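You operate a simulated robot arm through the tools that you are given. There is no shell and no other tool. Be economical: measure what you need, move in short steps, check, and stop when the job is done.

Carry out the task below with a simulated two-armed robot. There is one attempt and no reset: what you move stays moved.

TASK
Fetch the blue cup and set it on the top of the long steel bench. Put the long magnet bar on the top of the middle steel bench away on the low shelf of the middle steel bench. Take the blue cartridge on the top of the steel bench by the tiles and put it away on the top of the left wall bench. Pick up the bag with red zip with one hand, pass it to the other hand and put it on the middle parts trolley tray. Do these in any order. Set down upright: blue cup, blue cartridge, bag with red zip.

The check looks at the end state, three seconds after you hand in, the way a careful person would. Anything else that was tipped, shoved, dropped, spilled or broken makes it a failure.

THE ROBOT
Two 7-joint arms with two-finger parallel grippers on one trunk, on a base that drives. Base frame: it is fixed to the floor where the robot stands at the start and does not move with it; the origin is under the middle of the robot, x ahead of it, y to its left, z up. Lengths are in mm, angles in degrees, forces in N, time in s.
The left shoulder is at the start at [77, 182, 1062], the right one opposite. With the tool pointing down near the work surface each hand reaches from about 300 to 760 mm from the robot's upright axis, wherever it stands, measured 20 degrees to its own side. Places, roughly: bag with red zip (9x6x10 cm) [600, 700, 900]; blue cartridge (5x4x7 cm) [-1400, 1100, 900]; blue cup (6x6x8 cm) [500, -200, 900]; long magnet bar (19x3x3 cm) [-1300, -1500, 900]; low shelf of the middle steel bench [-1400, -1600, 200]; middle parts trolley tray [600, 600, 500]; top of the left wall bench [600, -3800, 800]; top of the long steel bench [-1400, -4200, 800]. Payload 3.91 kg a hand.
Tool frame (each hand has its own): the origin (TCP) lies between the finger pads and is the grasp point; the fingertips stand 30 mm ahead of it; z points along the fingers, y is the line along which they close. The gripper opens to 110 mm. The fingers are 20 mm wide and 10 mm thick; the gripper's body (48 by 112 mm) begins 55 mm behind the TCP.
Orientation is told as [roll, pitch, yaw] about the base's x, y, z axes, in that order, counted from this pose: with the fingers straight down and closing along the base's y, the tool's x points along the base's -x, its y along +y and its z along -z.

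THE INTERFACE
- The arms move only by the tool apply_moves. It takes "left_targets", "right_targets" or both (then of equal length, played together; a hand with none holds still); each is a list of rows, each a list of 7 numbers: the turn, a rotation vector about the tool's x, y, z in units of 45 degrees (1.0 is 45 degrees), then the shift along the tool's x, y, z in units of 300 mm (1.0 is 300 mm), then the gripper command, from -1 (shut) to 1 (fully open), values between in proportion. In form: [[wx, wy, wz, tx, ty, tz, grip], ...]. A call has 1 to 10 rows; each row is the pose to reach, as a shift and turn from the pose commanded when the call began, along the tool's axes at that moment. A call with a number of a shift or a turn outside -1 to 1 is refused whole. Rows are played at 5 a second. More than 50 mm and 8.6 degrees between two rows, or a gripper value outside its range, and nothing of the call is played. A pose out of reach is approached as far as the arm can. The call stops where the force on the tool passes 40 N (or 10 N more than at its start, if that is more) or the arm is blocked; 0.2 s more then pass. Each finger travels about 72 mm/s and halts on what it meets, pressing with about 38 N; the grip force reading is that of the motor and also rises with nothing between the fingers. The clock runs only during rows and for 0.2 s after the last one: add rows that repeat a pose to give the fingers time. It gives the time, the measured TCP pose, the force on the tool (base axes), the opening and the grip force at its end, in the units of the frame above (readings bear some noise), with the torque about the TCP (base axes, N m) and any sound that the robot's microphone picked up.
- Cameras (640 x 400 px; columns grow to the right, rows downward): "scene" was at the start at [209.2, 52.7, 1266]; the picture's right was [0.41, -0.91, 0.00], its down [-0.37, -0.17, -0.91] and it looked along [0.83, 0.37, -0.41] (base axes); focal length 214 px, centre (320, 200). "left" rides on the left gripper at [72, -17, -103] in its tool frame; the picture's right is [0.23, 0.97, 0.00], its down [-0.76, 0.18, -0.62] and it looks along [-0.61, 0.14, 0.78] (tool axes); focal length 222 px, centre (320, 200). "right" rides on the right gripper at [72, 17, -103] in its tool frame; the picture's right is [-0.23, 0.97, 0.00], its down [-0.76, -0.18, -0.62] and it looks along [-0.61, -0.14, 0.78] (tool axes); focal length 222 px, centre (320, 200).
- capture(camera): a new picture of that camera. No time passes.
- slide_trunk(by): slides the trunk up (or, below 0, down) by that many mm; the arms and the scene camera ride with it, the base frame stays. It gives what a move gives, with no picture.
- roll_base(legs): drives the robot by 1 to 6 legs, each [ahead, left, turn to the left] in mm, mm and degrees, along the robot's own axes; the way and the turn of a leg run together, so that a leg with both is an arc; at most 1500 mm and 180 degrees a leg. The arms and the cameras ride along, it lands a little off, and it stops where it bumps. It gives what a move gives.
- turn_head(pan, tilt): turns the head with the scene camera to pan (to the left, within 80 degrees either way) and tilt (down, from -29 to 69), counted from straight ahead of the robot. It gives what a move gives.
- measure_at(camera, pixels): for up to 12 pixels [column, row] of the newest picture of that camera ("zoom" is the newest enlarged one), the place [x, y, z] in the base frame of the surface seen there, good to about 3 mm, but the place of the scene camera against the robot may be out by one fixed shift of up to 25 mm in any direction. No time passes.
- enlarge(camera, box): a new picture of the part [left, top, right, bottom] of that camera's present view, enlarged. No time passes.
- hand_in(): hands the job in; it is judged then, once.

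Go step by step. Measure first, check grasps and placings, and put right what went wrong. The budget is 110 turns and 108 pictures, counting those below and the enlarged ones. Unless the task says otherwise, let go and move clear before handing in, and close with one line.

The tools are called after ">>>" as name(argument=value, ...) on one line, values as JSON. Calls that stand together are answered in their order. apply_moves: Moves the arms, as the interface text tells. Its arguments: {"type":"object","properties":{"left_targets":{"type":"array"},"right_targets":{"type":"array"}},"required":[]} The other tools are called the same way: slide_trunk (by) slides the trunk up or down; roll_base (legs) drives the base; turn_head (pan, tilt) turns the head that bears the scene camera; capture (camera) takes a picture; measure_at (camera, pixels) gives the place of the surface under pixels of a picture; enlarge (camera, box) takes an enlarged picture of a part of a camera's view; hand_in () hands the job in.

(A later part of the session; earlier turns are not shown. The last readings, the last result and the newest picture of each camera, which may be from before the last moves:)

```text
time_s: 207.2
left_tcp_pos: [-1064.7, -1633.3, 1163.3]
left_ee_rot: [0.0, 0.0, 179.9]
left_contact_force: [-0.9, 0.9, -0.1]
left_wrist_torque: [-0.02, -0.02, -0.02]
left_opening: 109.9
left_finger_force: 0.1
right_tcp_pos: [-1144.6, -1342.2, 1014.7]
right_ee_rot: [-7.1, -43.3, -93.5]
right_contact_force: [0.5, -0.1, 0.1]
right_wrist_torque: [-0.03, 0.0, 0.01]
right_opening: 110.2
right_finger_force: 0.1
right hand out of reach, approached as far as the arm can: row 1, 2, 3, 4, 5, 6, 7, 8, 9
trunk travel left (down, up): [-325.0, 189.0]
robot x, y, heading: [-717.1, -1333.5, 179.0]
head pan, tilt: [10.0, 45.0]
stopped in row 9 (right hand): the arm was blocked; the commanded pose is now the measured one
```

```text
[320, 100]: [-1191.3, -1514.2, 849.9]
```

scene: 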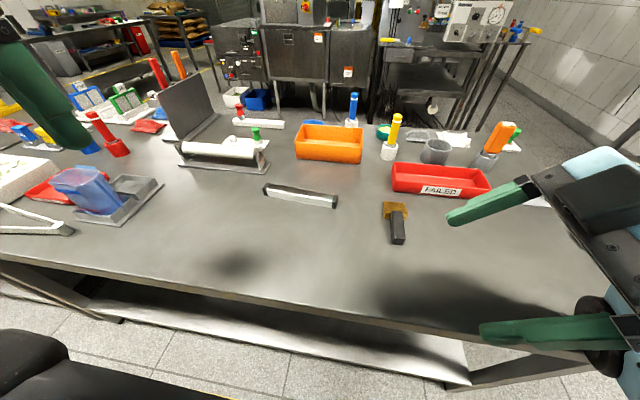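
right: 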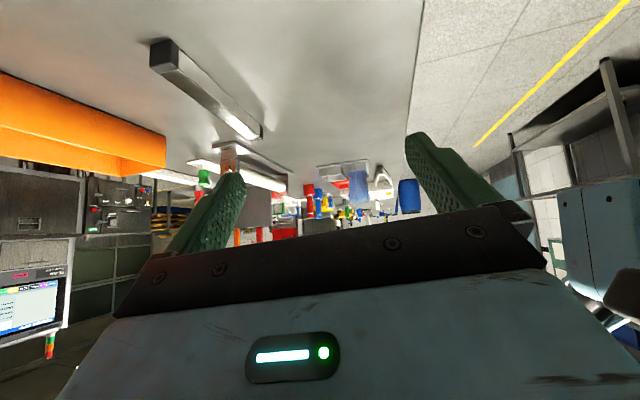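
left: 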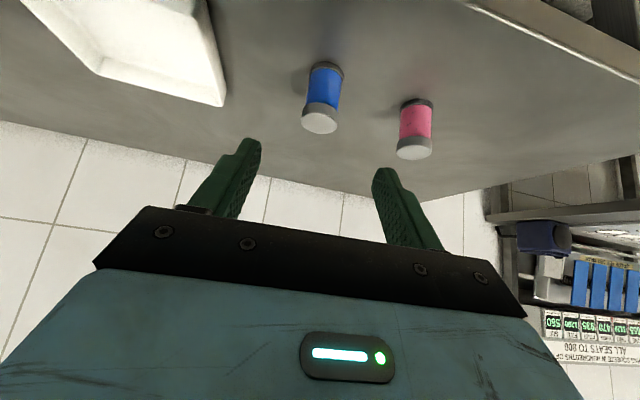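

The arm hit a joint limit at that yaw (hand rolled −7°). I'll turn the robot 15° left and shift right, which eases the wrist, then straighten the hand.

>>> roll_base(legs=[[0, 0, 15], [0, -100, 0]])

>>> apply_moves(right_targets=[[-0.08, 0, 0, 0.03, 0, -0.03, 1], [-0.158, 0, 0, 0.05, 0, -0.05, 1], [-0.158, 0, 0, 0.05, 0, -0.05, 1]])

>>> apply_moves(right_targets=[[0.089, 0, 0.094, 0, 0, 0, 1], [0.178, 0, 0.189, 0, 0, 0, 1], [0.267, 0, 0.283, 0, 0, 0, 1], [0.267, 0, 0.283, 0, 0, 0, 1]])

>>> capture(camera="scene")

```text
time_s: 209.6
left_tcp_pos: [-997.6, -1616.9, 1164.7]
left_ee_rot: [0.2, 0.0, -164.9]
left_contact_force: [-1.0, 0.0, -0.2]
left_wrist_torque: [0.01, -0.01, 0.01]
left_opening: 110.2
left_finger_force: 0.1
right_tcp_pos: [-1152.1, -1358.3, 1016.1]
right_ee_rot: [-7.1, -43.3, -78.3]
right_contact_force: [-0.7, 0.0, -0.5]
right_wrist_torque: [-0.02, 0.0, -0.03]
right_opening: 109.9
right_finger_force: 0.1
trunk travel left (down, up): [-325.0, 189.0]
robot x, y, heading: [-740.6, -1236.6, -165.4]
head pan, tilt: [10.0, 45.0]
```

```text
time_s: 210.4
left_tcp_pos: [-995.2, -1616.6, 1164.5]
left_ee_rot: [0.0, 0.0, -164.9]
left_contact_force: [0.2, -0.4, -0.3]
left_wrist_torque: [-0.02, -0.03, -0.04]
left_opening: 110.3
left_finger_force: 0.1
right_tcp_pos: [-1129.3, -1336.3, 1037.3]
right_ee_rot: [-3.8, -43.1, -78.1]
right_contact_force: [0.1, 0.3, 0.3]
right_wrist_torque: [-0.03, 0.01, 0.04]
right_opening: 109.9
right_finger_force: 0.0
right hand out of reach, approached as far as the arm can: row 1, 2, 3
trunk travel left (down, up): [-325.0, 189.0]
robot x, y, heading: [-743.1, -1236.6, -165.5]
head pan, tilt: [10.0, 45.0]
```

```text
time_s: 211.4
left_tcp_pos: [-996.8, -1617.2, 1164.9]
left_ee_rot: [0.1, 0.1, -164.9]
left_contact_force: [-0.7, -0.2, 0.1]
left_wrist_torque: [0.02, -0.02, 0.03]
left_opening: 110.0
left_finger_force: 0.0
right_tcp_pos: [-1132.1, -1337.7, 1036.2]
right_ee_rot: [-3.8, -43.9, -95.8]
right_contact_force: [0.1, -0.3, 0.0]
right_wrist_torque: [-0.02, -0.01, -0.02]
right_opening: 110.1
right_finger_force: 0.1
trunk travel left (down, up): [-325.0, 189.0]
robot x, y, heading: [-739.5, -1238.3, -165.5]
head pan, tilt: [10.0, 45.0]
```

```text
29 pictures are left
```

scene: 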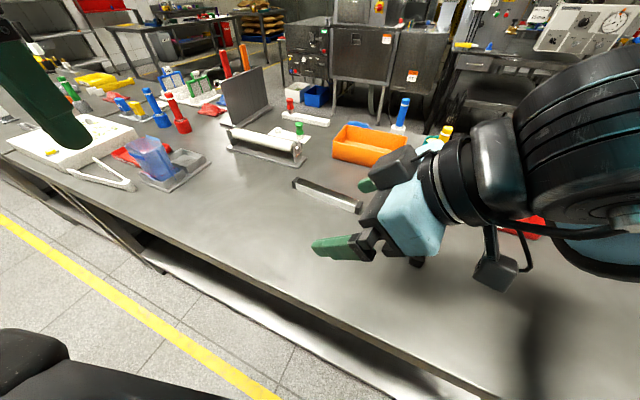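

Unjammed. Now I'll remove the last roll and move above the bar's line.

>>> apply_moves(right_targets=[[-0.042, 0, 0, -0.016, -0.098, 0.078, 1], [-0.084, 0, 0, -0.032, -0.196, 0.156, 1], [-0.084, 0, 0, -0.048, -0.293, 0.234, 1], [-0.084, 0, 0, -0.065, -0.391, 0.312, 1], [-0.084, 0, 0, -0.081, -0.489, 0.39, 1], [-0.084, 0, 0, -0.097, -0.587, 0.468, 1], [-0.084, 0, 0, -0.097, -0.587, 0.468, 1]])

>>> capture(camera="right")

```text
time_s: 213.0
left_tcp_pos: [-997.1, -1616.9, 1164.5]
left_ee_rot: [0.0, 0.0, -164.9]
left_contact_force: [0.0, -0.2, 0.0]
left_wrist_torque: [-0.03, -0.03, -0.01]
left_opening: 109.9
left_finger_force: 0.0
right_tcp_pos: [-1245.8, -1389.4, 994.7]
right_ee_rot: [0.0, -43.8, -95.6]
right_contact_force: [-0.3, -0.6, -0.9]
right_wrist_torque: [-0.02, 0.02, -0.02]
right_opening: 110.2
right_finger_force: 0.1
right hand out of reach, approached as far as the arm can: row 4, 5, 6, 7
trunk travel left (down, up): [-325.0, 189.0]
robot x, y, heading: [-740.6, -1235.3, -165.4]
head pan, tilt: [10.0, 45.0]
```

```text
28 pictures are left
```

right: 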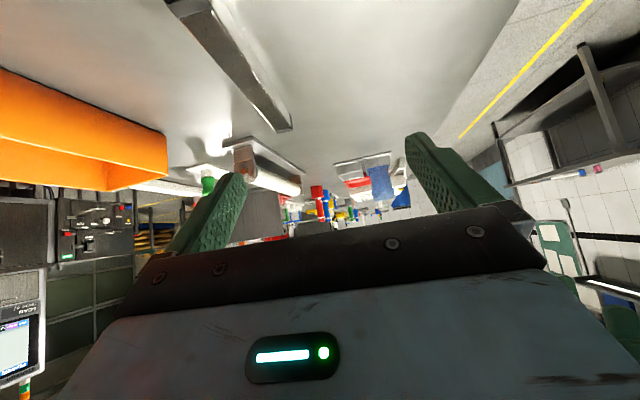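

Still a joint limit. I'll give the arm an easier angle: back off a little and turn the robot to heading ≈215°, so the bar lies at only ~49° to it.

>>> roll_base(legs=[[-93, -64, 0], [0, 0, 20.4]])

>>> capture(camera="scene")

```text
time_s: 215.3
left_tcp_pos: [-772.0, -1597.7, 1164.8]
left_ee_rot: [0.0, 0.0, -144.4]
left_contact_force: [0.3, 0.6, -1.5]
left_wrist_torque: [-0.01, 0.0, 0.0]
left_opening: 110.1
left_finger_force: 0.0
right_tcp_pos: [-1084.9, -1470.6, 994.8]
right_ee_rot: [0.0, -44.0, -75.1]
right_contact_force: [0.7, 0.3, 0.0]
right_wrist_torque: [-0.01, 0.01, -0.02]
right_opening: 110.0
right_finger_force: 0.0
trunk travel left (down, up): [-325.0, 189.0]
robot x, y, heading: [-663.5, -1149.7, -145.0]
head pan, tilt: [10.0, 45.0]
```

```text
27 pictures are left
```

scene: 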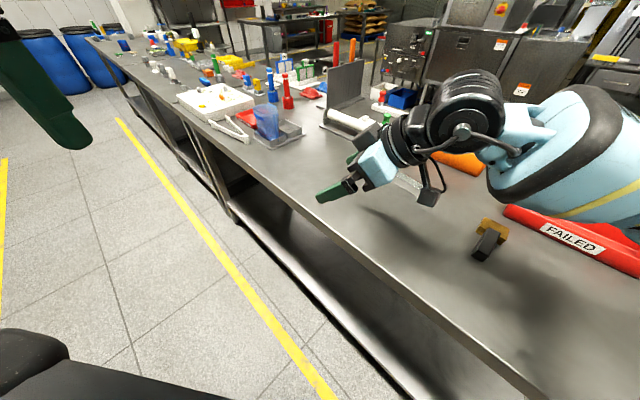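

>>> apply_moves(right_targets=[[0.107, 0, 0.111, 0, 0, 0, 1], [0.215, 0, 0.223, 0, 0, 0, 1], [0.322, 0, 0.334, 0, 0, 0, 1]])

>>> apply_moves(right_targets=[[0, 0, 0, 0.019, -0.132, 0.009, 1], [0, 0, 0, 0.037, -0.263, 0.018, 1], [0, 0, 0, 0.056, -0.395, 0.027, 1], [0, 0, 0, 0.075, -0.526, 0.036, 1], [0, 0, 0, 0.093, -0.658, 0.045, 1], [0, 0, 0, 0.112, -0.789, 0.054, 1], [0, 0, 0, 0.112, -0.789, 0.054, 1]])

>>> capture(camera="right")

```text
time_s: 216.1
left_tcp_pos: [-772.2, -1597.5, 1165.5]
left_ee_rot: [0.0, 0.1, -144.4]
left_contact_force: [-0.4, 0.0, 0.3]
left_wrist_torque: [-0.01, 0.02, -0.02]
left_opening: 109.8
left_finger_force: 0.2
right_tcp_pos: [-1083.9, -1471.2, 996.2]
right_ee_rot: [0.1, -43.9, -96.2]
right_contact_force: [0.5, 0.7, -1.2]
right_wrist_torque: [-0.03, -0.01, 0.01]
right_opening: 110.2
right_finger_force: 0.1
trunk travel left (down, up): [-325.0, 189.0]
robot x, y, heading: [-663.5, -1153.2, -145.0]
head pan, tilt: [10.0, 45.0]
```

```text
time_s: 217.7
left_tcp_pos: [-771.8, -1596.8, 1166.1]
left_ee_rot: [0.0, 0.0, -144.4]
left_contact_force: [0.3, -0.3, -0.1]
left_wrist_torque: [0.01, -0.02, -0.01]
left_opening: 110.0
left_finger_force: 0.2
right_tcp_pos: [-1248.8, -1444.0, 969.7]
right_ee_rot: [0.0, -44.0, -96.0]
right_contact_force: [-0.2, 0.2, -0.4]
right_wrist_torque: [0.0, 0.0, 0.0]
right_opening: 109.9
right_finger_force: 0.0
right hand out of reach, approached as far as the arm can: row 5, 6, 7
trunk travel left (down, up): [-325.0, 189.0]
robot x, y, heading: [-664.8, -1151.5, -144.9]
head pan, tilt: [10.0, 45.0]
```

```text
26 pictures are left
```

right: 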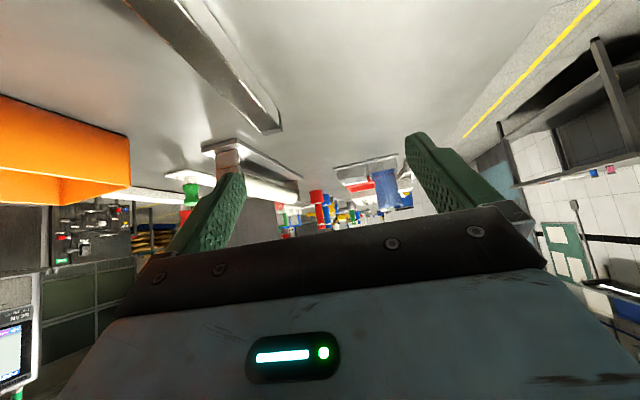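

The wrist can't point along the bar at that reach. New plan: grasp the bar with the hand vertical, set it down nearer and turned to point away from the robot. Then I'll regrasp it tilted, which suits the shelf. First I'll level the hand.

>>> apply_moves(right_targets=[[0, 0.17, 0, 0, 0, -0.03, 1], [0, 0.34, 0, 0, 0, -0.06, 1], [0, 0.51, 0, 0, 0, -0.06, 1], [0, 0.68, 0, 0, 0, -0.06, 1], [0, 0.85, 0, 0, 0, -0.06, 1], [0, 0.978, 0, 0, 0, -0.06, 1]])

>>> capture(camera="right")

```text
time_s: 219.1
left_tcp_pos: [-772.6, -1597.0, 1165.0]
left_ee_rot: [0.0, 0.1, -144.4]
left_contact_force: [0.4, -0.7, 0.0]
left_wrist_torque: [0.01, 0.02, 0.0]
left_opening: 110.0
left_finger_force: 0.0
right_tcp_pos: [-1231.2, -1410.8, 965.3]
right_ee_rot: [0.0, -21.9, -96.0]
right_contact_force: [0.2, -0.1, 0.2]
right_wrist_torque: [0.01, 0.01, 0.01]
right_opening: 109.8
right_finger_force: 0.0
right hand out of reach, approached as far as the arm can: row 1, 2, 3, 4, 5, 6
trunk travel left (down, up): [-325.0, 189.0]
robot x, y, heading: [-668.7, -1152.9, -145.1]
head pan, tilt: [10.0, 45.0]
```

```text
25 pictures are left
```

right: 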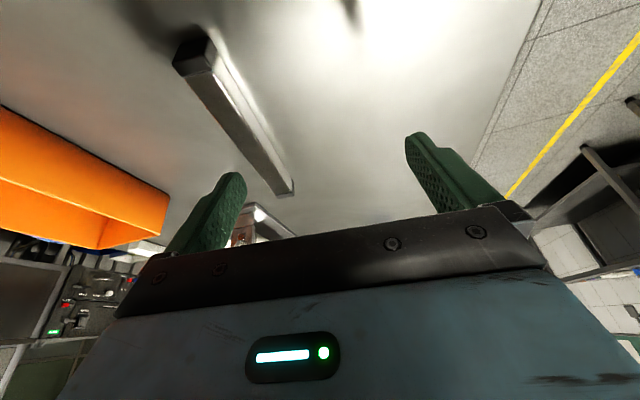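

The right arm is cramped here. The left hand did this same vertical, yawed grasp comfortably for the bag. I'll back off, square up, tuck the right arm, and use the left instead.

>>> roll_base(legs=[[-170, 0, 0], [0, 0, -35], [0, 100, 0]])

>>> apply_moves(right_targets=[[0, 0, 0.1, 0.15, 0, -0.05, 1], [0, 0, 0.2, 0.3, 0, -0.1, 1], [0, 0, 0.35, 0.45, 0, -0.15, 1], [0, 0, 0.5, 0.55, 0, -0.2, 1], [0, 0, 0.65, 0.55, 0, -0.25, 1], [0, 0, 0.8, 0.55, 0, -0.3, 1]])

>>> turn_head(pan=0, tilt=35)

>>> capture(camera="scene")

```text
time_s: 223.4
left_tcp_pos: [-878.1, -1452.9, 1164.6]
left_ee_rot: [0.0, 0.1, -180.0]
left_contact_force: [0.0, 0.7, 0.0]
left_wrist_torque: [0.03, 0.01, 0.0]
left_opening: 110.2
left_finger_force: 0.1
right_tcp_pos: [-1144.7, -1034.1, 964.8]
right_ee_rot: [0.0, -21.8, -131.7]
right_contact_force: [-0.5, -0.8, 0.1]
right_wrist_torque: [0.01, 0.01, 0.02]
right_opening: 109.9
right_finger_force: 0.0
trunk travel left (down, up): [-325.0, 189.0]
robot x, y, heading: [-531.0, -1154.5, 179.2]
head pan, tilt: [10.0, 45.0]
```

```text
time_s: 224.8
left_tcp_pos: [-877.3, -1452.8, 1164.7]
left_ee_rot: [0.1, 0.1, -180.0]
left_contact_force: [-0.1, 0.0, 0.4]
left_wrist_torque: [0.0, -0.03, -0.02]
left_opening: 109.7
left_finger_force: 0.0
right_tcp_pos: [-1019.0, -892.3, 986.8]
right_ee_rot: [13.3, -17.6, -170.0]
right_contact_force: [0.8, -0.2, -0.2]
right_wrist_torque: [0.0, 0.01, -0.01]
right_opening: 110.0
right_finger_force: 0.1
trunk travel left (down, up): [-325.0, 189.0]
robot x, y, heading: [-533.9, -1152.4, 179.5]
head pan, tilt: [10.0, 45.0]
```

```text
time_s: 225.5
left_tcp_pos: [-876.8, -1453.4, 1164.2]
left_ee_rot: [0.2, 0.0, -180.0]
left_contact_force: [1.0, 0.0, 0.4]
left_wrist_torque: [-0.01, -0.02, 0.0]
left_opening: 109.8
left_finger_force: 0.1
right_tcp_pos: [-1018.4, -892.6, 986.5]
right_ee_rot: [13.3, -17.6, -169.8]
right_contact_force: [-0.8, 0.5, -0.1]
right_wrist_torque: [0.01, 0.01, 0.03]
right_opening: 110.0
right_finger_force: 0.0
trunk travel left (down, up): [-325.0, 189.0]
robot x, y, heading: [-533.1, -1152.0, 179.2]
head pan, tilt: [0.0, 35.0]
```

```text
24 pictures are left
```

scene: 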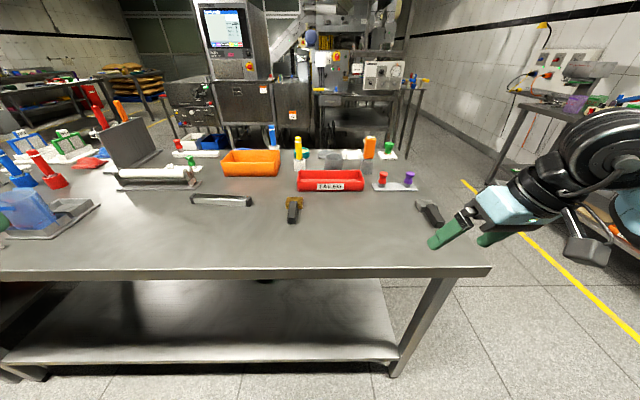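

Right hand is now near neutral; I'll tuck it back and up, roll 195 mm ahead, and bring the left hand over the bar while yawing 96°.

>>> apply_moves(right_targets=[[0.148, 0, 0, 0.06, 0, -0.118, 1], [0.296, 0, 0, 0.123, 0, -0.237, 1], [0.296, 0, 0, 0.185, 0, -0.355, 1], [0.296, 0, 0, 0.247, 0, -0.473, 1], [0.296, 0, 0, 0.308, 0, -0.59, 1], [0.296, 0, 0, 0.37, 0, -0.71, 1]])

>>> roll_base(legs=[[195, 0, 0]])

>>> apply_moves(left_targets=[[0, 0, 0.167, -0.13, 0, 0.03, 1], [0, 0, 0.333, -0.26, 0, 0.07, 1], [0, 0, 0.5, -0.4, 0, 0.1, 1], [0, 0, 0.667, -0.53, 0, 0.13, 1], [0, 0, 0.833, -0.67, 0, 0.17, 1], [0, 0, 1, -0.8, 0, 0.2, 1]])

>>> apply_moves(left_targets=[[0, 0, 0.16, 0, 0, 0.05, 1], [0, 0, 0.32, 0, 0, 0.1, 1], [0, 0, 0.48, 0, 0, 0.15, 1], [0, 0, 0.64, 0, 0, 0.2, 1], [0, 0, 0.82, 0, 0, 0.25, 1], [0, 0, 1, 0, 0, 0.3, 1]])

>>> apply_moves(left_targets=[[0, 0, 0.133, 0, 0, 0, 1], [0, 0, 0.133, 0, 0, 0, 1]])

>>> capture(camera="left")

```text
time_s: 226.9
left_tcp_pos: [-875.7, -1452.6, 1164.3]
left_ee_rot: [0.0, -0.2, -179.9]
left_contact_force: [0.9, 0.1, -0.3]
left_wrist_torque: [0.02, -0.01, -0.01]
left_opening: 110.1
left_finger_force: 0.1
right_tcp_pos: [-859.1, -816.8, 1151.4]
right_ee_rot: [0.0, -17.6, -169.7]
right_contact_force: [0.6, -0.2, 0.4]
right_wrist_torque: [-0.05, 0.03, 0.0]
right_opening: 110.0
right_finger_force: 0.1
trunk travel left (down, up): [-325.0, 189.0]
robot x, y, heading: [-529.6, -1152.3, 179.4]
head pan, tilt: [0.0, 35.0]
```

```text
time_s: 228.5
left_tcp_pos: [-1074.9, -1449.8, 1164.7]
left_ee_rot: [0.1, 0.0, 179.9]
left_contact_force: [-0.5, -0.3, 0.2]
left_wrist_torque: [-0.04, -0.05, 0.0]
left_opening: 110.0
left_finger_force: 0.0
right_tcp_pos: [-1060.4, -815.5, 1151.5]
right_ee_rot: [0.0, -17.6, -169.7]
right_contact_force: [0.2, -0.9, 1.2]
right_wrist_torque: [-0.01, 0.02, 0.01]
right_opening: 110.1
right_finger_force: 0.1
trunk travel left (down, up): [-325.0, 189.0]
robot x, y, heading: [-726.4, -1151.8, 179.4]
head pan, tilt: [0.0, 35.0]
```

```text
time_s: 229.9
left_tcp_pos: [-1317.3, -1449.1, 1104.1]
left_ee_rot: [0.0, 0.1, 134.9]
left_contact_force: [0.3, -0.6, -1.1]
left_wrist_torque: [-0.04, -0.01, -0.03]
left_opening: 110.1
left_finger_force: 0.2
right_tcp_pos: [-1061.2, -814.9, 1151.2]
right_ee_rot: [0.0, -17.6, -169.8]
right_contact_force: [-0.7, -0.7, -0.3]
right_wrist_torque: [0.02, -0.01, 0.01]
right_opening: 110.1
right_finger_force: 0.1
trunk travel left (down, up): [-325.0, 189.0]
robot x, y, heading: [-727.1, -1148.9, 179.3]
head pan, tilt: [0.0, 35.0]
```

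```text
time_s: 231.3
left_tcp_pos: [-1314.3, -1449.6, 1014.1]
left_ee_rot: [0.0, 0.1, 89.8]
left_contact_force: [-0.4, -0.5, -0.5]
left_wrist_torque: [-0.01, 0.0, -0.02]
left_opening: 110.1
left_finger_force: 0.0
right_tcp_pos: [-1059.8, -815.0, 1150.9]
right_ee_rot: [0.0, -17.6, -169.8]
right_contact_force: [0.2, -0.6, 0.0]
right_wrist_torque: [0.0, -0.01, -0.03]
right_opening: 110.1
right_finger_force: 0.1
trunk travel left (down, up): [-325.0, 189.0]
robot x, y, heading: [-727.8, -1152.4, 179.6]
head pan, tilt: [0.0, 35.0]
```

```text
time_s: 231.9
left_tcp_pos: [-1314.6, -1449.7, 1014.7]
left_ee_rot: [0.1, 0.2, 83.9]
left_contact_force: [0.8, 0.1, -0.7]
left_wrist_torque: [0.03, 0.04, 0.01]
left_opening: 109.8
left_finger_force: 0.2
right_tcp_pos: [-1058.7, -814.3, 1151.3]
right_ee_rot: [0.0, -17.7, -169.7]
right_contact_force: [1.3, -0.5, 0.0]
right_wrist_torque: [0.01, -0.05, -0.02]
right_opening: 109.7
right_finger_force: 0.1
trunk travel left (down, up): [-325.0, 189.0]
robot x, y, heading: [-728.6, -1152.7, 179.2]
head pan, tilt: [0.0, 35.0]
```

```text
23 pictures are left
```

left: 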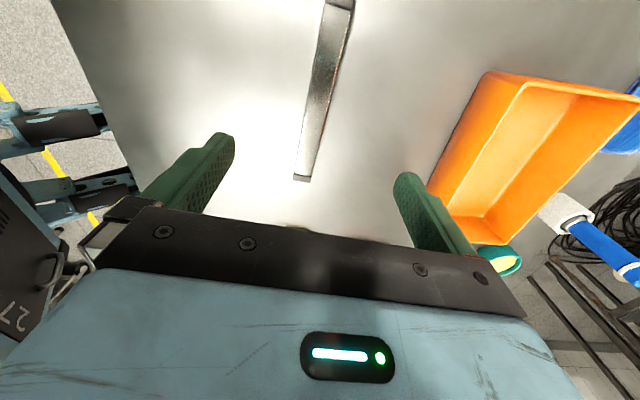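

Excellent: the left hand reached it with the bar lined up, pixels (302, 178) to (340, 5). I'll measure the bar.

>>> measure_at(camera="left", pixels=[[298, 176], [309, 177], [306, 120], [326, 125], [315, 70], [338, 75], [323, 20], [349, 25], [304, 178]])

```text
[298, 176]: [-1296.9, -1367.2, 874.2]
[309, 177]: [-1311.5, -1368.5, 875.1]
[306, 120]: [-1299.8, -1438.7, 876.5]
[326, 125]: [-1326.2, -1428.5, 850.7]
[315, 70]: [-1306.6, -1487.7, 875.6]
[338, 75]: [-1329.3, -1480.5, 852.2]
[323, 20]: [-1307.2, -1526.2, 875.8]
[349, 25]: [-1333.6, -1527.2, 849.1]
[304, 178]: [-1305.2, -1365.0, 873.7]
```

Bar: x≈−1315 at centre y≈−1459, top 876, direction ≈−94°. I'll descend to TCP z≈883 and close.

>>> apply_moves(left_targets=[[0, 0, -0.04, 0.015, 0, 0.1, 0.6], [0, 0, -0.04, 0.031, 0, 0.23, 0.4], [0, 0, -0.04, 0.031, 0, 0.35, 0.2], [0, 0, -0.04, 0.031, 0, 0.42, 0.2], [0, 0, -0.04, 0.031, 0, 0.44, 0.2], [0, 0, -0.04, 0.031, 0, 0.44, -0.4], [0, 0, -0.04, 0.031, 0, 0.44, -0.7], [0, 0, -0.04, 0.031, 0, 0.44, -0.7]])

>>> capture(camera="left")

```text
time_s: 233.7
left_tcp_pos: [-1314.7, -1459.2, 884.2]
left_ee_rot: [0.0, 0.2, 85.8]
left_contact_force: [0.8, 0.4, 0.2]
left_wrist_torque: [0.01, -0.02, -0.03]
left_opening: 24.4
left_finger_force: 37.8
right_tcp_pos: [-1059.3, -815.1, 1151.3]
right_ee_rot: [0.0, -17.5, -169.7]
right_contact_force: [0.5, -0.5, -0.1]
right_wrist_torque: [-0.01, -0.02, 0.0]
right_opening: 110.0
right_finger_force: 0.0
trunk travel left (down, up): [-325.0, 189.0]
robot x, y, heading: [-732.1, -1149.9, 179.6]
head pan, tilt: [0.0, 35.0]
```

```text
22 pictures are left
```

left: 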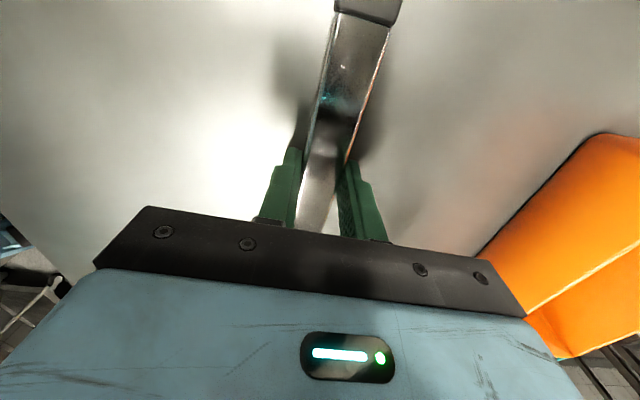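

The bar is held (24.4 mm). I'll lift it 60 mm, bring it nearer and turn it to point along −x.

>>> apply_moves(left_targets=[[0, 0, 0, 0, 0, -0.1, -0.8], [0, 0, 0, 0, 0, -0.2, -0.8], [0, 0, -0.167, 0, -0.06, -0.2, -0.8], [0, 0, -0.333, 0, -0.12, -0.2, -0.8], [0, 0, -0.5, 0, -0.18, -0.2, -0.8], [0, 0, -0.667, 0, -0.24, -0.2, -0.8], [0, 0, -0.833, 0, -0.31, -0.2, -0.8], [0, 0, -1, 0, -0.367, -0.2, -0.8]])

>>> apply_moves(left_targets=[[0, 0, -0.167, 0, 0, 0, -0.8], [0, 0, -0.333, 0, 0, 0, -0.8], [0, 0, -0.5, 0, 0, 0, -0.8], [0, 0, -0.667, 0, 0, 0, -0.8], [0, 0, -0.833, 0, 0, 0, -0.8], [0, 0, -1, 0, 0, 0, -0.8]])

>>> capture(camera="left")

>>> capture(camera="scene")

```text
time_s: 235.5
left_tcp_pos: [-1206.6, -1467.6, 943.8]
left_ee_rot: [0.1, 0.0, 131.0]
left_contact_force: [-0.3, 0.0, -4.3]
left_wrist_torque: [-0.01, -0.01, 0.0]
left_opening: 24.7
left_finger_force: 37.9
right_tcp_pos: [-1058.8, -813.7, 1152.4]
right_ee_rot: [0.0, -17.7, -169.6]
right_contact_force: [-0.2, 0.5, 0.3]
right_wrist_torque: [0.02, -0.01, 0.02]
right_opening: 110.0
right_finger_force: 0.1
trunk travel left (down, up): [-325.0, 189.0]
robot x, y, heading: [-728.9, -1149.8, 179.4]
head pan, tilt: [0.0, 35.0]
```

```text
time_s: 236.9
left_tcp_pos: [-1206.4, -1468.8, 941.7]
left_ee_rot: [0.0, 0.0, 176.0]
left_contact_force: [-0.9, 0.1, -4.5]
left_wrist_torque: [-0.01, -0.01, -0.01]
left_opening: 24.7
left_finger_force: 38.1
right_tcp_pos: [-1059.0, -815.3, 1151.5]
right_ee_rot: [-0.1, -17.5, -169.7]
right_contact_force: [-0.3, -0.3, 0.6]
right_wrist_torque: [0.0, 0.03, 0.03]
right_opening: 109.9
right_finger_force: 0.2
trunk travel left (down, up): [-325.0, 189.0]
robot x, y, heading: [-725.6, -1149.1, 179.5]
head pan, tilt: [0.0, 35.0]
```

```text
21 pictures are left
```

left: 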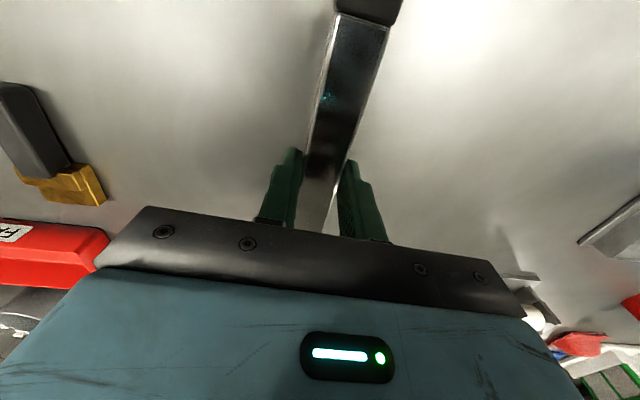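

```text
20 pictures are left
```

scene: 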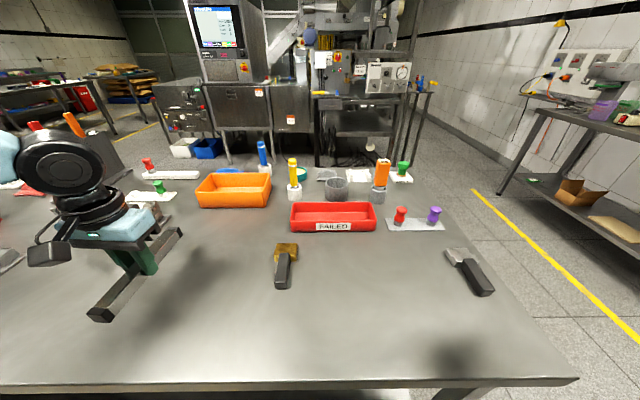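

I'll set the bar down here, release, and rise.

>>> apply_moves(left_targets=[[0, 0, 0, 0, 0, 0.1, -0.8], [0, 0, 0, 0, 0, 0.17, -0.8], [0, 0, 0, 0, 0, 0.19, -0.8], [0, 0, 0, 0, 0, 0.19, -0.3], [0, 0, 0, 0, 0, 0.19, 0.2], [0, 0, 0, 0, 0, 0.19, 0.2], [0, 0, 0, 0, 0, 0.05, 0.2], [0, 0, 0, 0, 0, -0.1, 0.2], [0, 0, 0, 0, 0, -0.22, 0.4]])

>>> apply_moves(left_targets=[[0, -0.167, 0, 0, 0, 0, 0.4], [0, -0.333, 0, 0, 0, 0, 0.4], [0, -0.5, 0, 0, 0, 0, 0.4], [0, -0.667, 0, 0, 0, 0, 0.4], [0, -0.833, 0, 0, 0, 0, 0.4], [0, -0.978, 0, 0, 0, 0, 0.4]])

>>> capture(camera="left")

```text
time_s: 238.9
left_tcp_pos: [-1206.3, -1468.0, 1007.9]
left_ee_rot: [0.0, 0.1, 175.8]
left_contact_force: [0.8, 0.8, 0.3]
left_wrist_torque: [0.0, 0.01, 0.0]
left_opening: 76.8
left_finger_force: 0.0
right_tcp_pos: [-1060.4, -814.1, 1152.9]
right_ee_rot: [0.0, -17.7, -169.7]
right_contact_force: [0.5, -0.1, 0.1]
right_wrist_torque: [-0.02, -0.01, -0.01]
right_opening: 110.0
right_finger_force: 0.1
trunk travel left (down, up): [-325.0, 189.0]
robot x, y, heading: [-728.7, -1147.4, 179.4]
head pan, tilt: [0.0, 35.0]
```

```text
time_s: 240.3
left_tcp_pos: [-1204.6, -1467.1, 1008.4]
left_ee_rot: [0.1, -44.1, 175.8]
left_contact_force: [-0.2, 0.4, 0.3]
left_wrist_torque: [-0.01, -0.01, -0.01]
left_opening: 77.2
left_finger_force: 0.0
right_tcp_pos: [-1059.1, -814.0, 1152.2]
right_ee_rot: [0.1, -17.5, -169.7]
right_contact_force: [0.9, 0.6, 1.0]
right_wrist_torque: [-0.02, 0.06, -0.02]
right_opening: 110.0
right_finger_force: 0.1
trunk travel left (down, up): [-325.0, 189.0]
robot x, y, heading: [-729.9, -1149.7, 179.3]
head pan, tilt: [0.0, 35.0]
```

```text
19 pictures are left
```

left: 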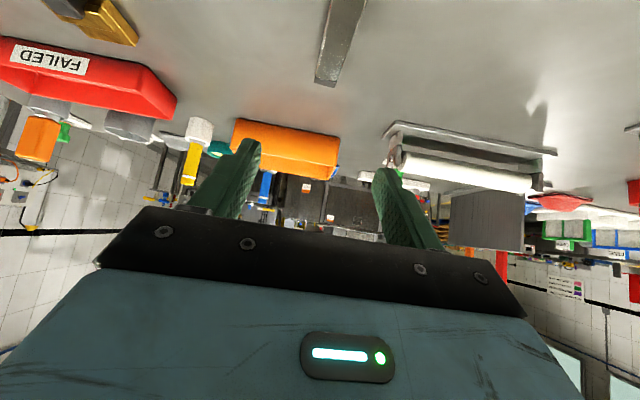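

>>> measure_at(camera="left", pixels=[[318, 76], [335, 82], [326, 50], [345, 40], [335, 20], [326, 80], [355, 5], [335, 3]])

```text
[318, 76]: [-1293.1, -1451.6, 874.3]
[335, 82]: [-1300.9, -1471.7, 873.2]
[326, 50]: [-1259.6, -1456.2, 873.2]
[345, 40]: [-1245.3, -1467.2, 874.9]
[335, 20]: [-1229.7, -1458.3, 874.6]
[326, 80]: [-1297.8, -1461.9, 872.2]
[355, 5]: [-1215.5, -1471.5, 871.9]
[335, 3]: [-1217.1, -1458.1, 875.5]
```

The bar is centred near (−1202, −1466), pointing −x. I'll lower the tilted hand around its middle and close.

>>> apply_moves(left_targets=[[0, 0, 0, 0.12, 0, 0.09, 0.4], [0, 0, 0, 0.22, 0, 0.17, 0.3], [0, 0, 0, 0.3, 0, 0.235, 0.2], [0, 0, 0, 0.335, 0, 0.262, 0.2], [0, 0, 0, 0.335, 0, 0.262, 0.2], [0, 0, 0, 0.335, 0, 0.262, -0.4], [0, 0, 0, 0.335, 0, 0.262, -0.8], [0, 0, 0, 0.335, 0, 0.262, -0.8]])

>>> capture(camera="left")

```text
time_s: 242.1
left_tcp_pos: [-1186.7, -1469.1, 881.9]
left_ee_rot: [0.1, -43.9, 175.7]
left_contact_force: [0.5, 1.5, 0.6]
left_wrist_torque: [0.12, 0.22, -0.15]
left_opening: 25.1
left_finger_force: 37.7
right_tcp_pos: [-1059.3, -815.1, 1150.7]
right_ee_rot: [0.0, -17.6, -169.6]
right_contact_force: [0.6, -0.7, 0.4]
right_wrist_torque: [0.03, -0.03, -0.01]
right_opening: 110.1
right_finger_force: 0.0
trunk travel left (down, up): [-325.0, 189.0]
robot x, y, heading: [-726.2, -1150.9, 179.3]
head pan, tilt: [0.0, 35.0]
```

```text
18 pictures are left
```

left: 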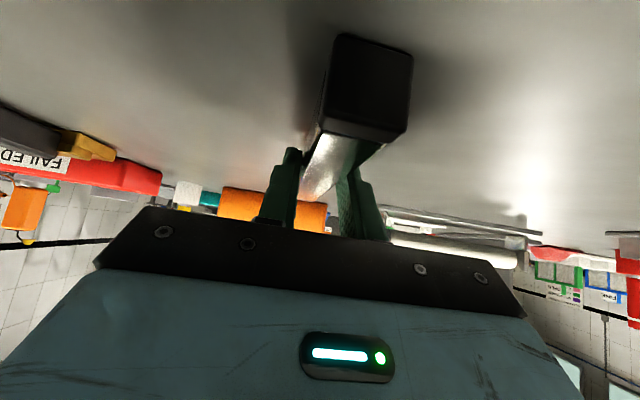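

The bar is held in the tilted grip. I'll lift, back off 350 mm, shift to the empty stretch of shelf, raise the right hand and lower the trunk.

>>> apply_moves(left_targets=[[0, 0, 0, -0.06, 0, -0.063, -0.9], [0, 0, 0, -0.12, 0, -0.126, -0.9], [0, 0, 0, -0.185, 0, -0.192, -0.9]])

>>> capture(camera="left")

>>> apply_moves(right_targets=[[0, 0, 0, -0.04, 0, -0.12, 1], [0, 0, 0, -0.08, 0, -0.24, 1], [0, 0, 0, -0.11, 0, -0.36, 1], [0, 0, 0, -0.15, 0, -0.477, 1]])

>>> roll_base(legs=[[-350, 0, 0], [0, -150, 0]])

>>> slide_trunk(by=-320)

>>> capture(camera="scene")

```text
time_s: 242.9
left_tcp_pos: [-1186.1, -1468.2, 962.9]
left_ee_rot: [0.2, -44.0, 175.6]
left_contact_force: [0.0, 1.1, -4.2]
left_wrist_torque: [-0.01, -0.1, -0.01]
left_opening: 24.7
left_finger_force: 37.9
right_tcp_pos: [-1059.9, -815.0, 1150.3]
right_ee_rot: [0.0, -17.7, -169.7]
right_contact_force: [0.3, -0.2, -0.4]
right_wrist_torque: [-0.03, -0.02, 0.02]
right_opening: 110.0
right_finger_force: 0.0
trunk travel left (down, up): [-325.0, 189.0]
robot x, y, heading: [-728.2, -1151.3, 179.4]
head pan, tilt: [0.0, 35.0]
```

```text
17 pictures are left
```

left: 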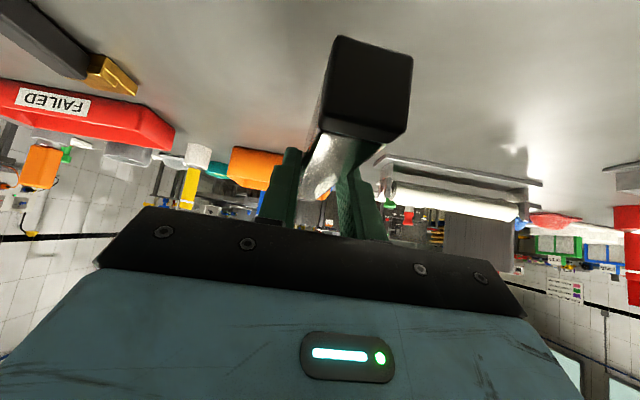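

```text
time_s: 243.9
left_tcp_pos: [-1186.8, -1468.9, 961.5]
left_ee_rot: [0.1, -43.9, 175.7]
left_contact_force: [0.4, -0.2, -5.3]
left_wrist_torque: [-0.01, -0.11, 0.02]
left_opening: 24.8
left_finger_force: 38.0
right_tcp_pos: [-1086.1, -847.0, 1222.8]
right_ee_rot: [0.1, -17.7, -169.7]
right_contact_force: [-0.6, 0.4, 0.2]
right_wrist_torque: [0.01, -0.01, 0.02]
right_opening: 109.9
right_finger_force: 0.1
right hand out of reach, approached as far as the arm can: row 2, 3, 4
trunk travel left (down, up): [-325.0, 189.0]
robot x, y, heading: [-731.5, -1152.1, 179.1]
head pan, tilt: [0.0, 35.0]
```

```text
time_s: 247.6
left_tcp_pos: [-844.5, -1324.2, 961.9]
left_ee_rot: [0.0, -44.0, 175.3]
left_contact_force: [0.0, -0.1, -4.5]
left_wrist_torque: [0.01, -0.13, 0.01]
left_opening: 24.8
left_finger_force: 37.8
right_tcp_pos: [-741.6, -701.1, 1222.3]
right_ee_rot: [0.1, -17.6, -170.0]
right_contact_force: [0.5, 0.2, 0.4]
right_wrist_torque: [0.0, 0.01, 0.01]
right_opening: 110.2
right_finger_force: 0.1
trunk travel left (down, up): [-325.0, 189.0]
robot x, y, heading: [-382.6, -1007.2, 178.7]
head pan, tilt: [0.0, 35.0]
```

```text
time_s: 250.8
left_tcp_pos: [-884.4, -1323.8, 557.5]
left_ee_rot: [-1.1, -30.3, 176.0]
left_contact_force: [0.9, 0.3, -4.1]
left_wrist_torque: [0.0, -0.09, 0.02]
left_opening: 24.9
left_finger_force: 38.2
right_tcp_pos: [-850.1, -700.4, 826.2]
right_ee_rot: [2.9, -3.1, -170.6]
right_contact_force: [0.4, 0.1, 0.2]
right_wrist_torque: [0.01, 0.01, -0.03]
right_opening: 110.0
right_finger_force: 0.1
trunk travel left (down, up): [-5.0, 509.0]
robot x, y, heading: [-386.9, -1008.0, 179.1]
head pan, tilt: [0.0, 35.0]
```

```text
16 pictures are left
```

scene: 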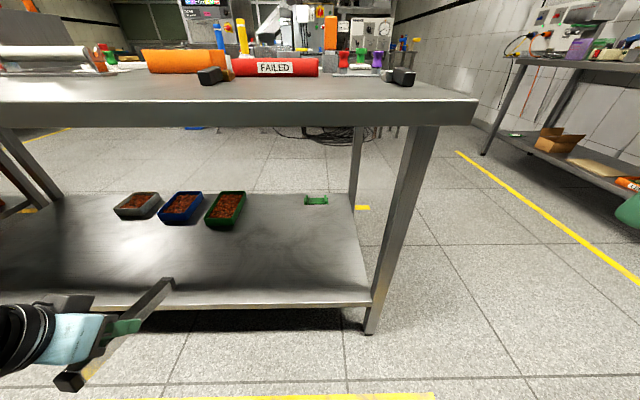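

Below a certain travel the trunk pitches both hands about 14°. I'll raise it by 120 mm (the −200 level worked cleanly before) and check the pose.

>>> slide_trunk(by=120)

>>> capture(camera="left")

```text
time_s: 252.3
left_tcp_pos: [-885.0, -1324.0, 676.1]
left_ee_rot: [-1.0, -30.2, 176.1]
left_contact_force: [-0.2, 0.6, -4.8]
left_wrist_torque: [0.02, -0.07, 0.0]
left_opening: 25.2
left_finger_force: 38.1
right_tcp_pos: [-849.7, -701.2, 946.1]
right_ee_rot: [2.9, -3.1, -170.6]
right_contact_force: [-0.3, -0.5, 0.0]
right_wrist_torque: [0.01, 0.0, -0.02]
right_opening: 109.9
right_finger_force: 0.0
trunk travel left (down, up): [-125.0, 389.0]
robot x, y, heading: [-386.3, -1009.2, 179.3]
head pan, tilt: [0.0, 35.0]
```

```text
15 pictures are left
```

left: 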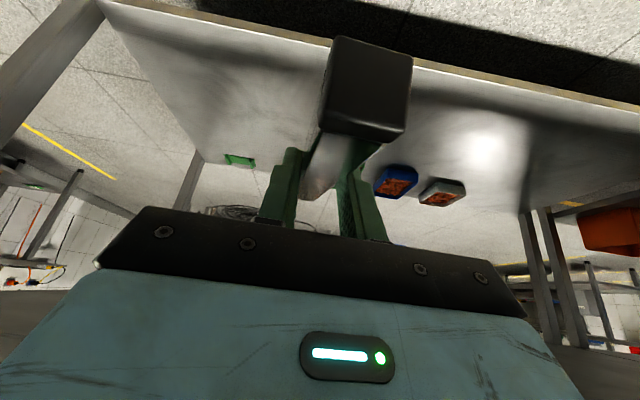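

The arms were nudged in joint space but hold firm. I'll restore the 44° tilt (bar level) and lower in front of the shelf.

>>> apply_moves(left_targets=[[-0.01, -0.155, 0, 0, 0, 0, -0.9], [-0.02, -0.307, 0, 0, 0, 0, -0.9], [-0.02, -0.307, 0, 0, 0, 0, -0.9]])

>>> apply_moves(left_targets=[[0, 0, 0, 0.093, 0, 0.096, -0.9], [0, 0, 0, 0.185, 0, 0.192, -0.9], [0, 0, 0, 0.278, 0, 0.288, -0.9], [0, 0, 0, 0.37, 0, 0.383, -0.9], [0, 0, 0, 0.463, 0, 0.479, -0.9]])

>>> apply_moves(left_targets=[[0, 0, 0, 0.087, 0, 0.09, -0.9], [0, 0, 0, 0.174, 0, 0.18, -0.9], [0, 0, 0, 0.26, 0, 0.27, -0.9], [0, 0, 0, 0.348, 0, 0.36, -0.9]])

>>> capture(camera="left")

>>> capture(camera="scene")

```text
time_s: 253.1
left_tcp_pos: [-887.0, -1325.4, 676.9]
left_ee_rot: [-0.2, -44.1, 176.3]
left_contact_force: [-0.5, -0.3, -5.5]
left_wrist_torque: [0.01, -0.1, -0.02]
left_opening: 24.8
left_finger_force: 38.1
left hand out of reach, approached as far as the arm can: row 2, 3
right_tcp_pos: [-849.4, -700.3, 945.7]
right_ee_rot: [2.9, -3.1, -170.6]
right_contact_force: [-0.1, 0.2, -0.4]
right_wrist_torque: [-0.01, -0.01, -0.01]
right_opening: 109.8
right_finger_force: 0.0
trunk travel left (down, up): [-125.0, 389.0]
robot x, y, heading: [-388.7, -1009.7, 179.4]
head pan, tilt: [0.0, 35.0]
```

```text
time_s: 254.3
left_tcp_pos: [-889.4, -1325.2, 474.2]
left_ee_rot: [-0.2, -44.1, 176.2]
left_contact_force: [-0.3, -0.4, -3.3]
left_wrist_torque: [-0.01, -0.16, -0.01]
left_opening: 24.9
left_finger_force: 37.8
right_tcp_pos: [-850.1, -700.6, 945.8]
right_ee_rot: [3.0, -3.1, -170.6]
right_contact_force: [0.7, 0.0, -0.1]
right_wrist_torque: [0.01, 0.02, 0.01]
right_opening: 109.9
right_finger_force: 0.1
trunk travel left (down, up): [-125.0, 389.0]
robot x, y, heading: [-383.7, -1008.4, 179.2]
head pan, tilt: [0.0, 35.0]
```

```text
time_s: 255.3
left_tcp_pos: [-887.2, -1323.5, 325.0]
left_ee_rot: [-0.2, -44.1, 176.3]
left_contact_force: [0.0, -0.6, -4.9]
left_wrist_torque: [-0.03, -0.15, 0.02]
left_opening: 24.9
left_finger_force: 37.8
right_tcp_pos: [-850.1, -701.5, 945.6]
right_ee_rot: [2.9, -3.0, -170.6]
right_contact_force: [0.7, -1.0, 0.3]
right_wrist_torque: [0.0, -0.03, 0.01]
right_opening: 110.1
right_finger_force: 0.0
trunk travel left (down, up): [-125.0, 389.0]
robot x, y, heading: [-384.6, -1010.0, 178.9]
head pan, tilt: [0.0, 35.0]
```

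```text
14 pictures are left
```

left: 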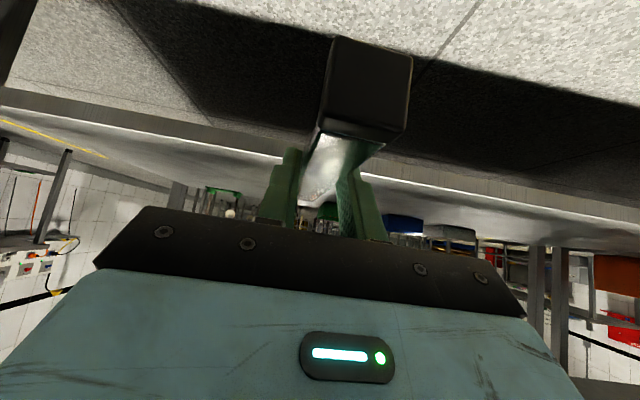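

```text
13 pictures are left
```

scene: 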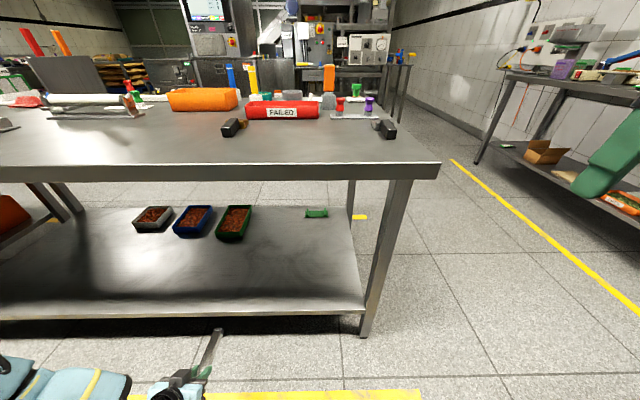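

The bar is low in front of the shelf. I'll measure the shelf front edge and surface, and the bar's height.

>>> measure_at(camera="left", pixels=[[230, 130], [230, 142], [250, 165], [450, 200], [450, 172], [365, 135], [335, 120], [370, 45]])

>>> measure_at(camera="scene", pixels=[[215, 320], [215, 312], [220, 295], [235, 240], [215, 335], [203, 370], [300, 300], [400, 190]])

```text
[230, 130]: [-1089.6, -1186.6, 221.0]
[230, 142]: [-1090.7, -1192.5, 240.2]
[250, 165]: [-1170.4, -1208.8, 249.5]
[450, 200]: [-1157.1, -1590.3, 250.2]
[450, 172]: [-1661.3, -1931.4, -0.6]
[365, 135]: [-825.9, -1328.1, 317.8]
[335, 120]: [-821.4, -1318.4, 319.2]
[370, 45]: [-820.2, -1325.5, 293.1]
```

```text
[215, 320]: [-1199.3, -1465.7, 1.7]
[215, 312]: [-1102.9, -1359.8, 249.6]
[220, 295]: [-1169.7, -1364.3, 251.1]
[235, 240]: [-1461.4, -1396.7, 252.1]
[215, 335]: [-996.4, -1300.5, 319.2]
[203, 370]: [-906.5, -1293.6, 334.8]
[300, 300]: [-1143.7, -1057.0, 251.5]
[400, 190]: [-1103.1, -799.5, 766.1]
```

The shelf top is at z 250, edge x≈−1091. The bar is level with its bottom at ≈293, and the path in is clear. I'll roll ahead 310 mm.

>>> roll_base(legs=[[310, 0, 0]])

>>> capture(camera="left")

>>> capture(camera="scene")

```text
time_s: 257.4
left_tcp_pos: [-1200.0, -1315.6, 324.5]
left_ee_rot: [-0.2, -44.0, 176.0]
left_contact_force: [-0.1, -0.2, -5.0]
left_wrist_torque: [0.0, -0.11, 0.0]
left_opening: 24.8
left_finger_force: 38.1
right_tcp_pos: [-1161.8, -693.3, 947.0]
right_ee_rot: [2.9, -3.1, -170.8]
right_contact_force: [0.3, 1.1, -0.2]
right_wrist_torque: [-0.01, 0.01, 0.0]
right_opening: 109.9
right_finger_force: 0.1
trunk travel left (down, up): [-125.0, 389.0]
robot x, y, heading: [-700.2, -1005.2, 178.9]
head pan, tilt: [0.0, 35.0]
```

```text
12 pictures are left
```

left: 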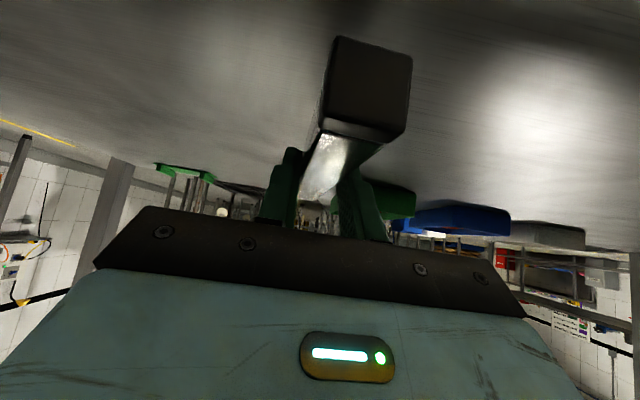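

```text
11 pictures are left
```

scene: 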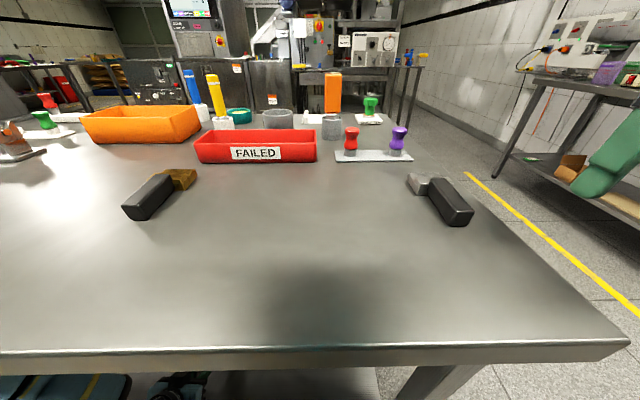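

The bar is fully over the shelf, its near end ≈40 mm inside the edge. I'll lower 41 mm.

>>> apply_moves(left_targets=[[0, 0, 0, 0.035, 0, 0.036, -0.9], [0, 0, 0, 0.065, 0, 0.067, -0.9], [0, 0, 0, 0.083, 0, 0.086, -0.9], [0, 0, 0, 0.093, 0, 0.096, -0.9], [0, 0, 0, 0.093, 0, 0.096, -0.9]])

```text
time_s: 258.6
left_tcp_pos: [-1201.8, -1319.8, 302.9]
left_ee_rot: [-0.2, -44.0, 175.9]
left_contact_force: [0.2, 0.5, -4.9]
left_wrist_torque: [-0.01, -0.11, 0.01]
left_opening: 24.6
left_finger_force: 38.5
left hand out of reach, approached as far as the arm can: row 2, 3, 4, 5
right_tcp_pos: [-1161.0, -694.2, 947.3]
right_ee_rot: [2.9, -3.2, -170.8]
right_contact_force: [0.0, 1.0, -0.1]
right_wrist_torque: [0.05, 0.0, 0.0]
right_opening: 110.1
right_finger_force: 0.0
trunk travel left (down, up): [-125.0, 389.0]
robot x, y, heading: [-695.3, -1004.6, 178.8]
head pan, tilt: [0.0, 35.0]
```

The arm bottoms out at z 303, so I'll use the trunk for the rest: 17 mm down.

>>> slide_trunk(by=-17)

>>> capture(camera="left")

>>> measure_at(camera="left", pixels=[[370, 45], [335, 42], [405, 60], [335, 120], [370, 25], [395, 130]])

```text
time_s: 259.2
left_tcp_pos: [-1200.7, -1321.5, 289.2]
left_ee_rot: [-0.1, -44.1, 176.0]
left_contact_force: [-0.2, -0.9, -4.9]
left_wrist_torque: [-0.04, -0.12, -0.01]
left_opening: 24.9
left_finger_force: 38.3
right_tcp_pos: [-1160.5, -693.4, 930.4]
right_ee_rot: [2.9, -3.2, -170.6]
right_contact_force: [0.5, 0.2, -0.7]
right_wrist_torque: [0.0, 0.03, -0.04]
right_opening: 109.8
right_finger_force: 0.0
trunk travel left (down, up): [-108.0, 406.0]
robot x, y, heading: [-699.5, -1002.2, 179.1]
head pan, tilt: [0.0, 35.0]
```

```text
10 pictures are left
```

left: 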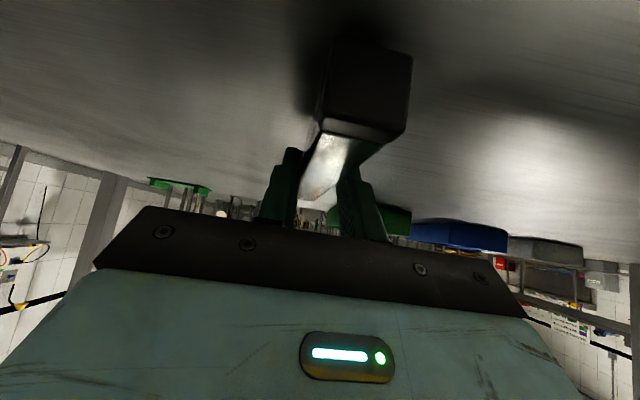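

```text
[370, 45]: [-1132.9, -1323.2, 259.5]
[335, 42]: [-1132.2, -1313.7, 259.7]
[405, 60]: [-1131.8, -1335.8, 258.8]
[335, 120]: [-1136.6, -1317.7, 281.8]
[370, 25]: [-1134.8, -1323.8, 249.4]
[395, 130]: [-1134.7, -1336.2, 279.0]
```

The bar's bottom is at ≈256, 6 mm above the shelf. Another 6 mm.

>>> slide_trunk(by=-6)

```text
time_s: 259.8
left_tcp_pos: [-1200.6, -1322.7, 281.5]
left_ee_rot: [-0.2, -44.1, 176.2]
left_contact_force: [-1.1, 0.4, -2.9]
left_wrist_torque: [0.0, 0.0, -0.01]
left_opening: 24.9
left_finger_force: 38.5
right_tcp_pos: [-1161.9, -693.5, 923.4]
right_ee_rot: [2.8, -3.1, -170.7]
right_contact_force: [0.2, 0.3, -0.8]
right_wrist_torque: [-0.02, 0.02, 0.0]
right_opening: 110.0
right_finger_force: 0.1
trunk travel left (down, up): [-102.0, 412.0]
robot x, y, heading: [-696.8, -1004.2, 178.9]
head pan, tilt: [0.0, 35.0]
```

The shelf is taking the weight. I'll release, withdraw along the fingers, and back out.

>>> apply_moves(left_targets=[[0, 0, 0, 0, 0, 0, -0.4], [0, 0, 0, 0, 0, 0, 0.1], [0, 0, 0, 0, 0, 0, 0.1], [0, 0, 0, 0, 0, -0.06, 0.1], [0, 0, 0, 0, 0, -0.15, 0.1], [0, 0, 0, 0, 0, -0.25, 0.1]])

>>> capture(camera="left")

```text
time_s: 261.2
left_tcp_pos: [-1150.3, -1323.3, 336.1]
left_ee_rot: [-0.3, -44.2, 176.1]
left_contact_force: [0.4, -0.5, -0.3]
left_wrist_torque: [0.0, 0.0, -0.06]
left_opening: 60.7
left_finger_force: 0.1
right_tcp_pos: [-1160.2, -693.6, 923.9]
right_ee_rot: [2.9, -3.0, -170.7]
right_contact_force: [-0.1, -0.1, -0.2]
right_wrist_torque: [0.02, 0.02, 0.03]
right_opening: 109.8
right_finger_force: 0.1
trunk travel left (down, up): [-102.0, 412.0]
robot x, y, heading: [-700.0, -1001.1, 178.8]
head pan, tilt: [0.0, 35.0]
```

```text
9 pictures are left
```

left: 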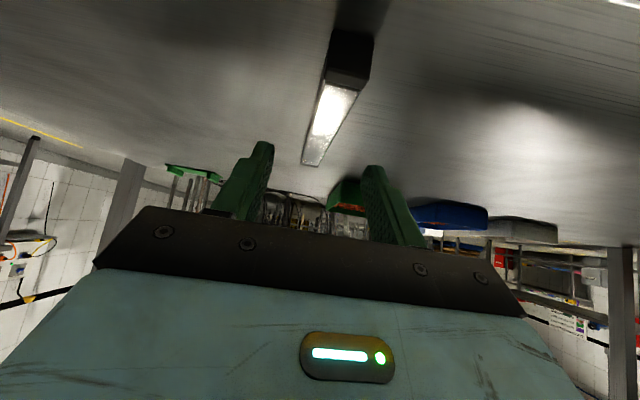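

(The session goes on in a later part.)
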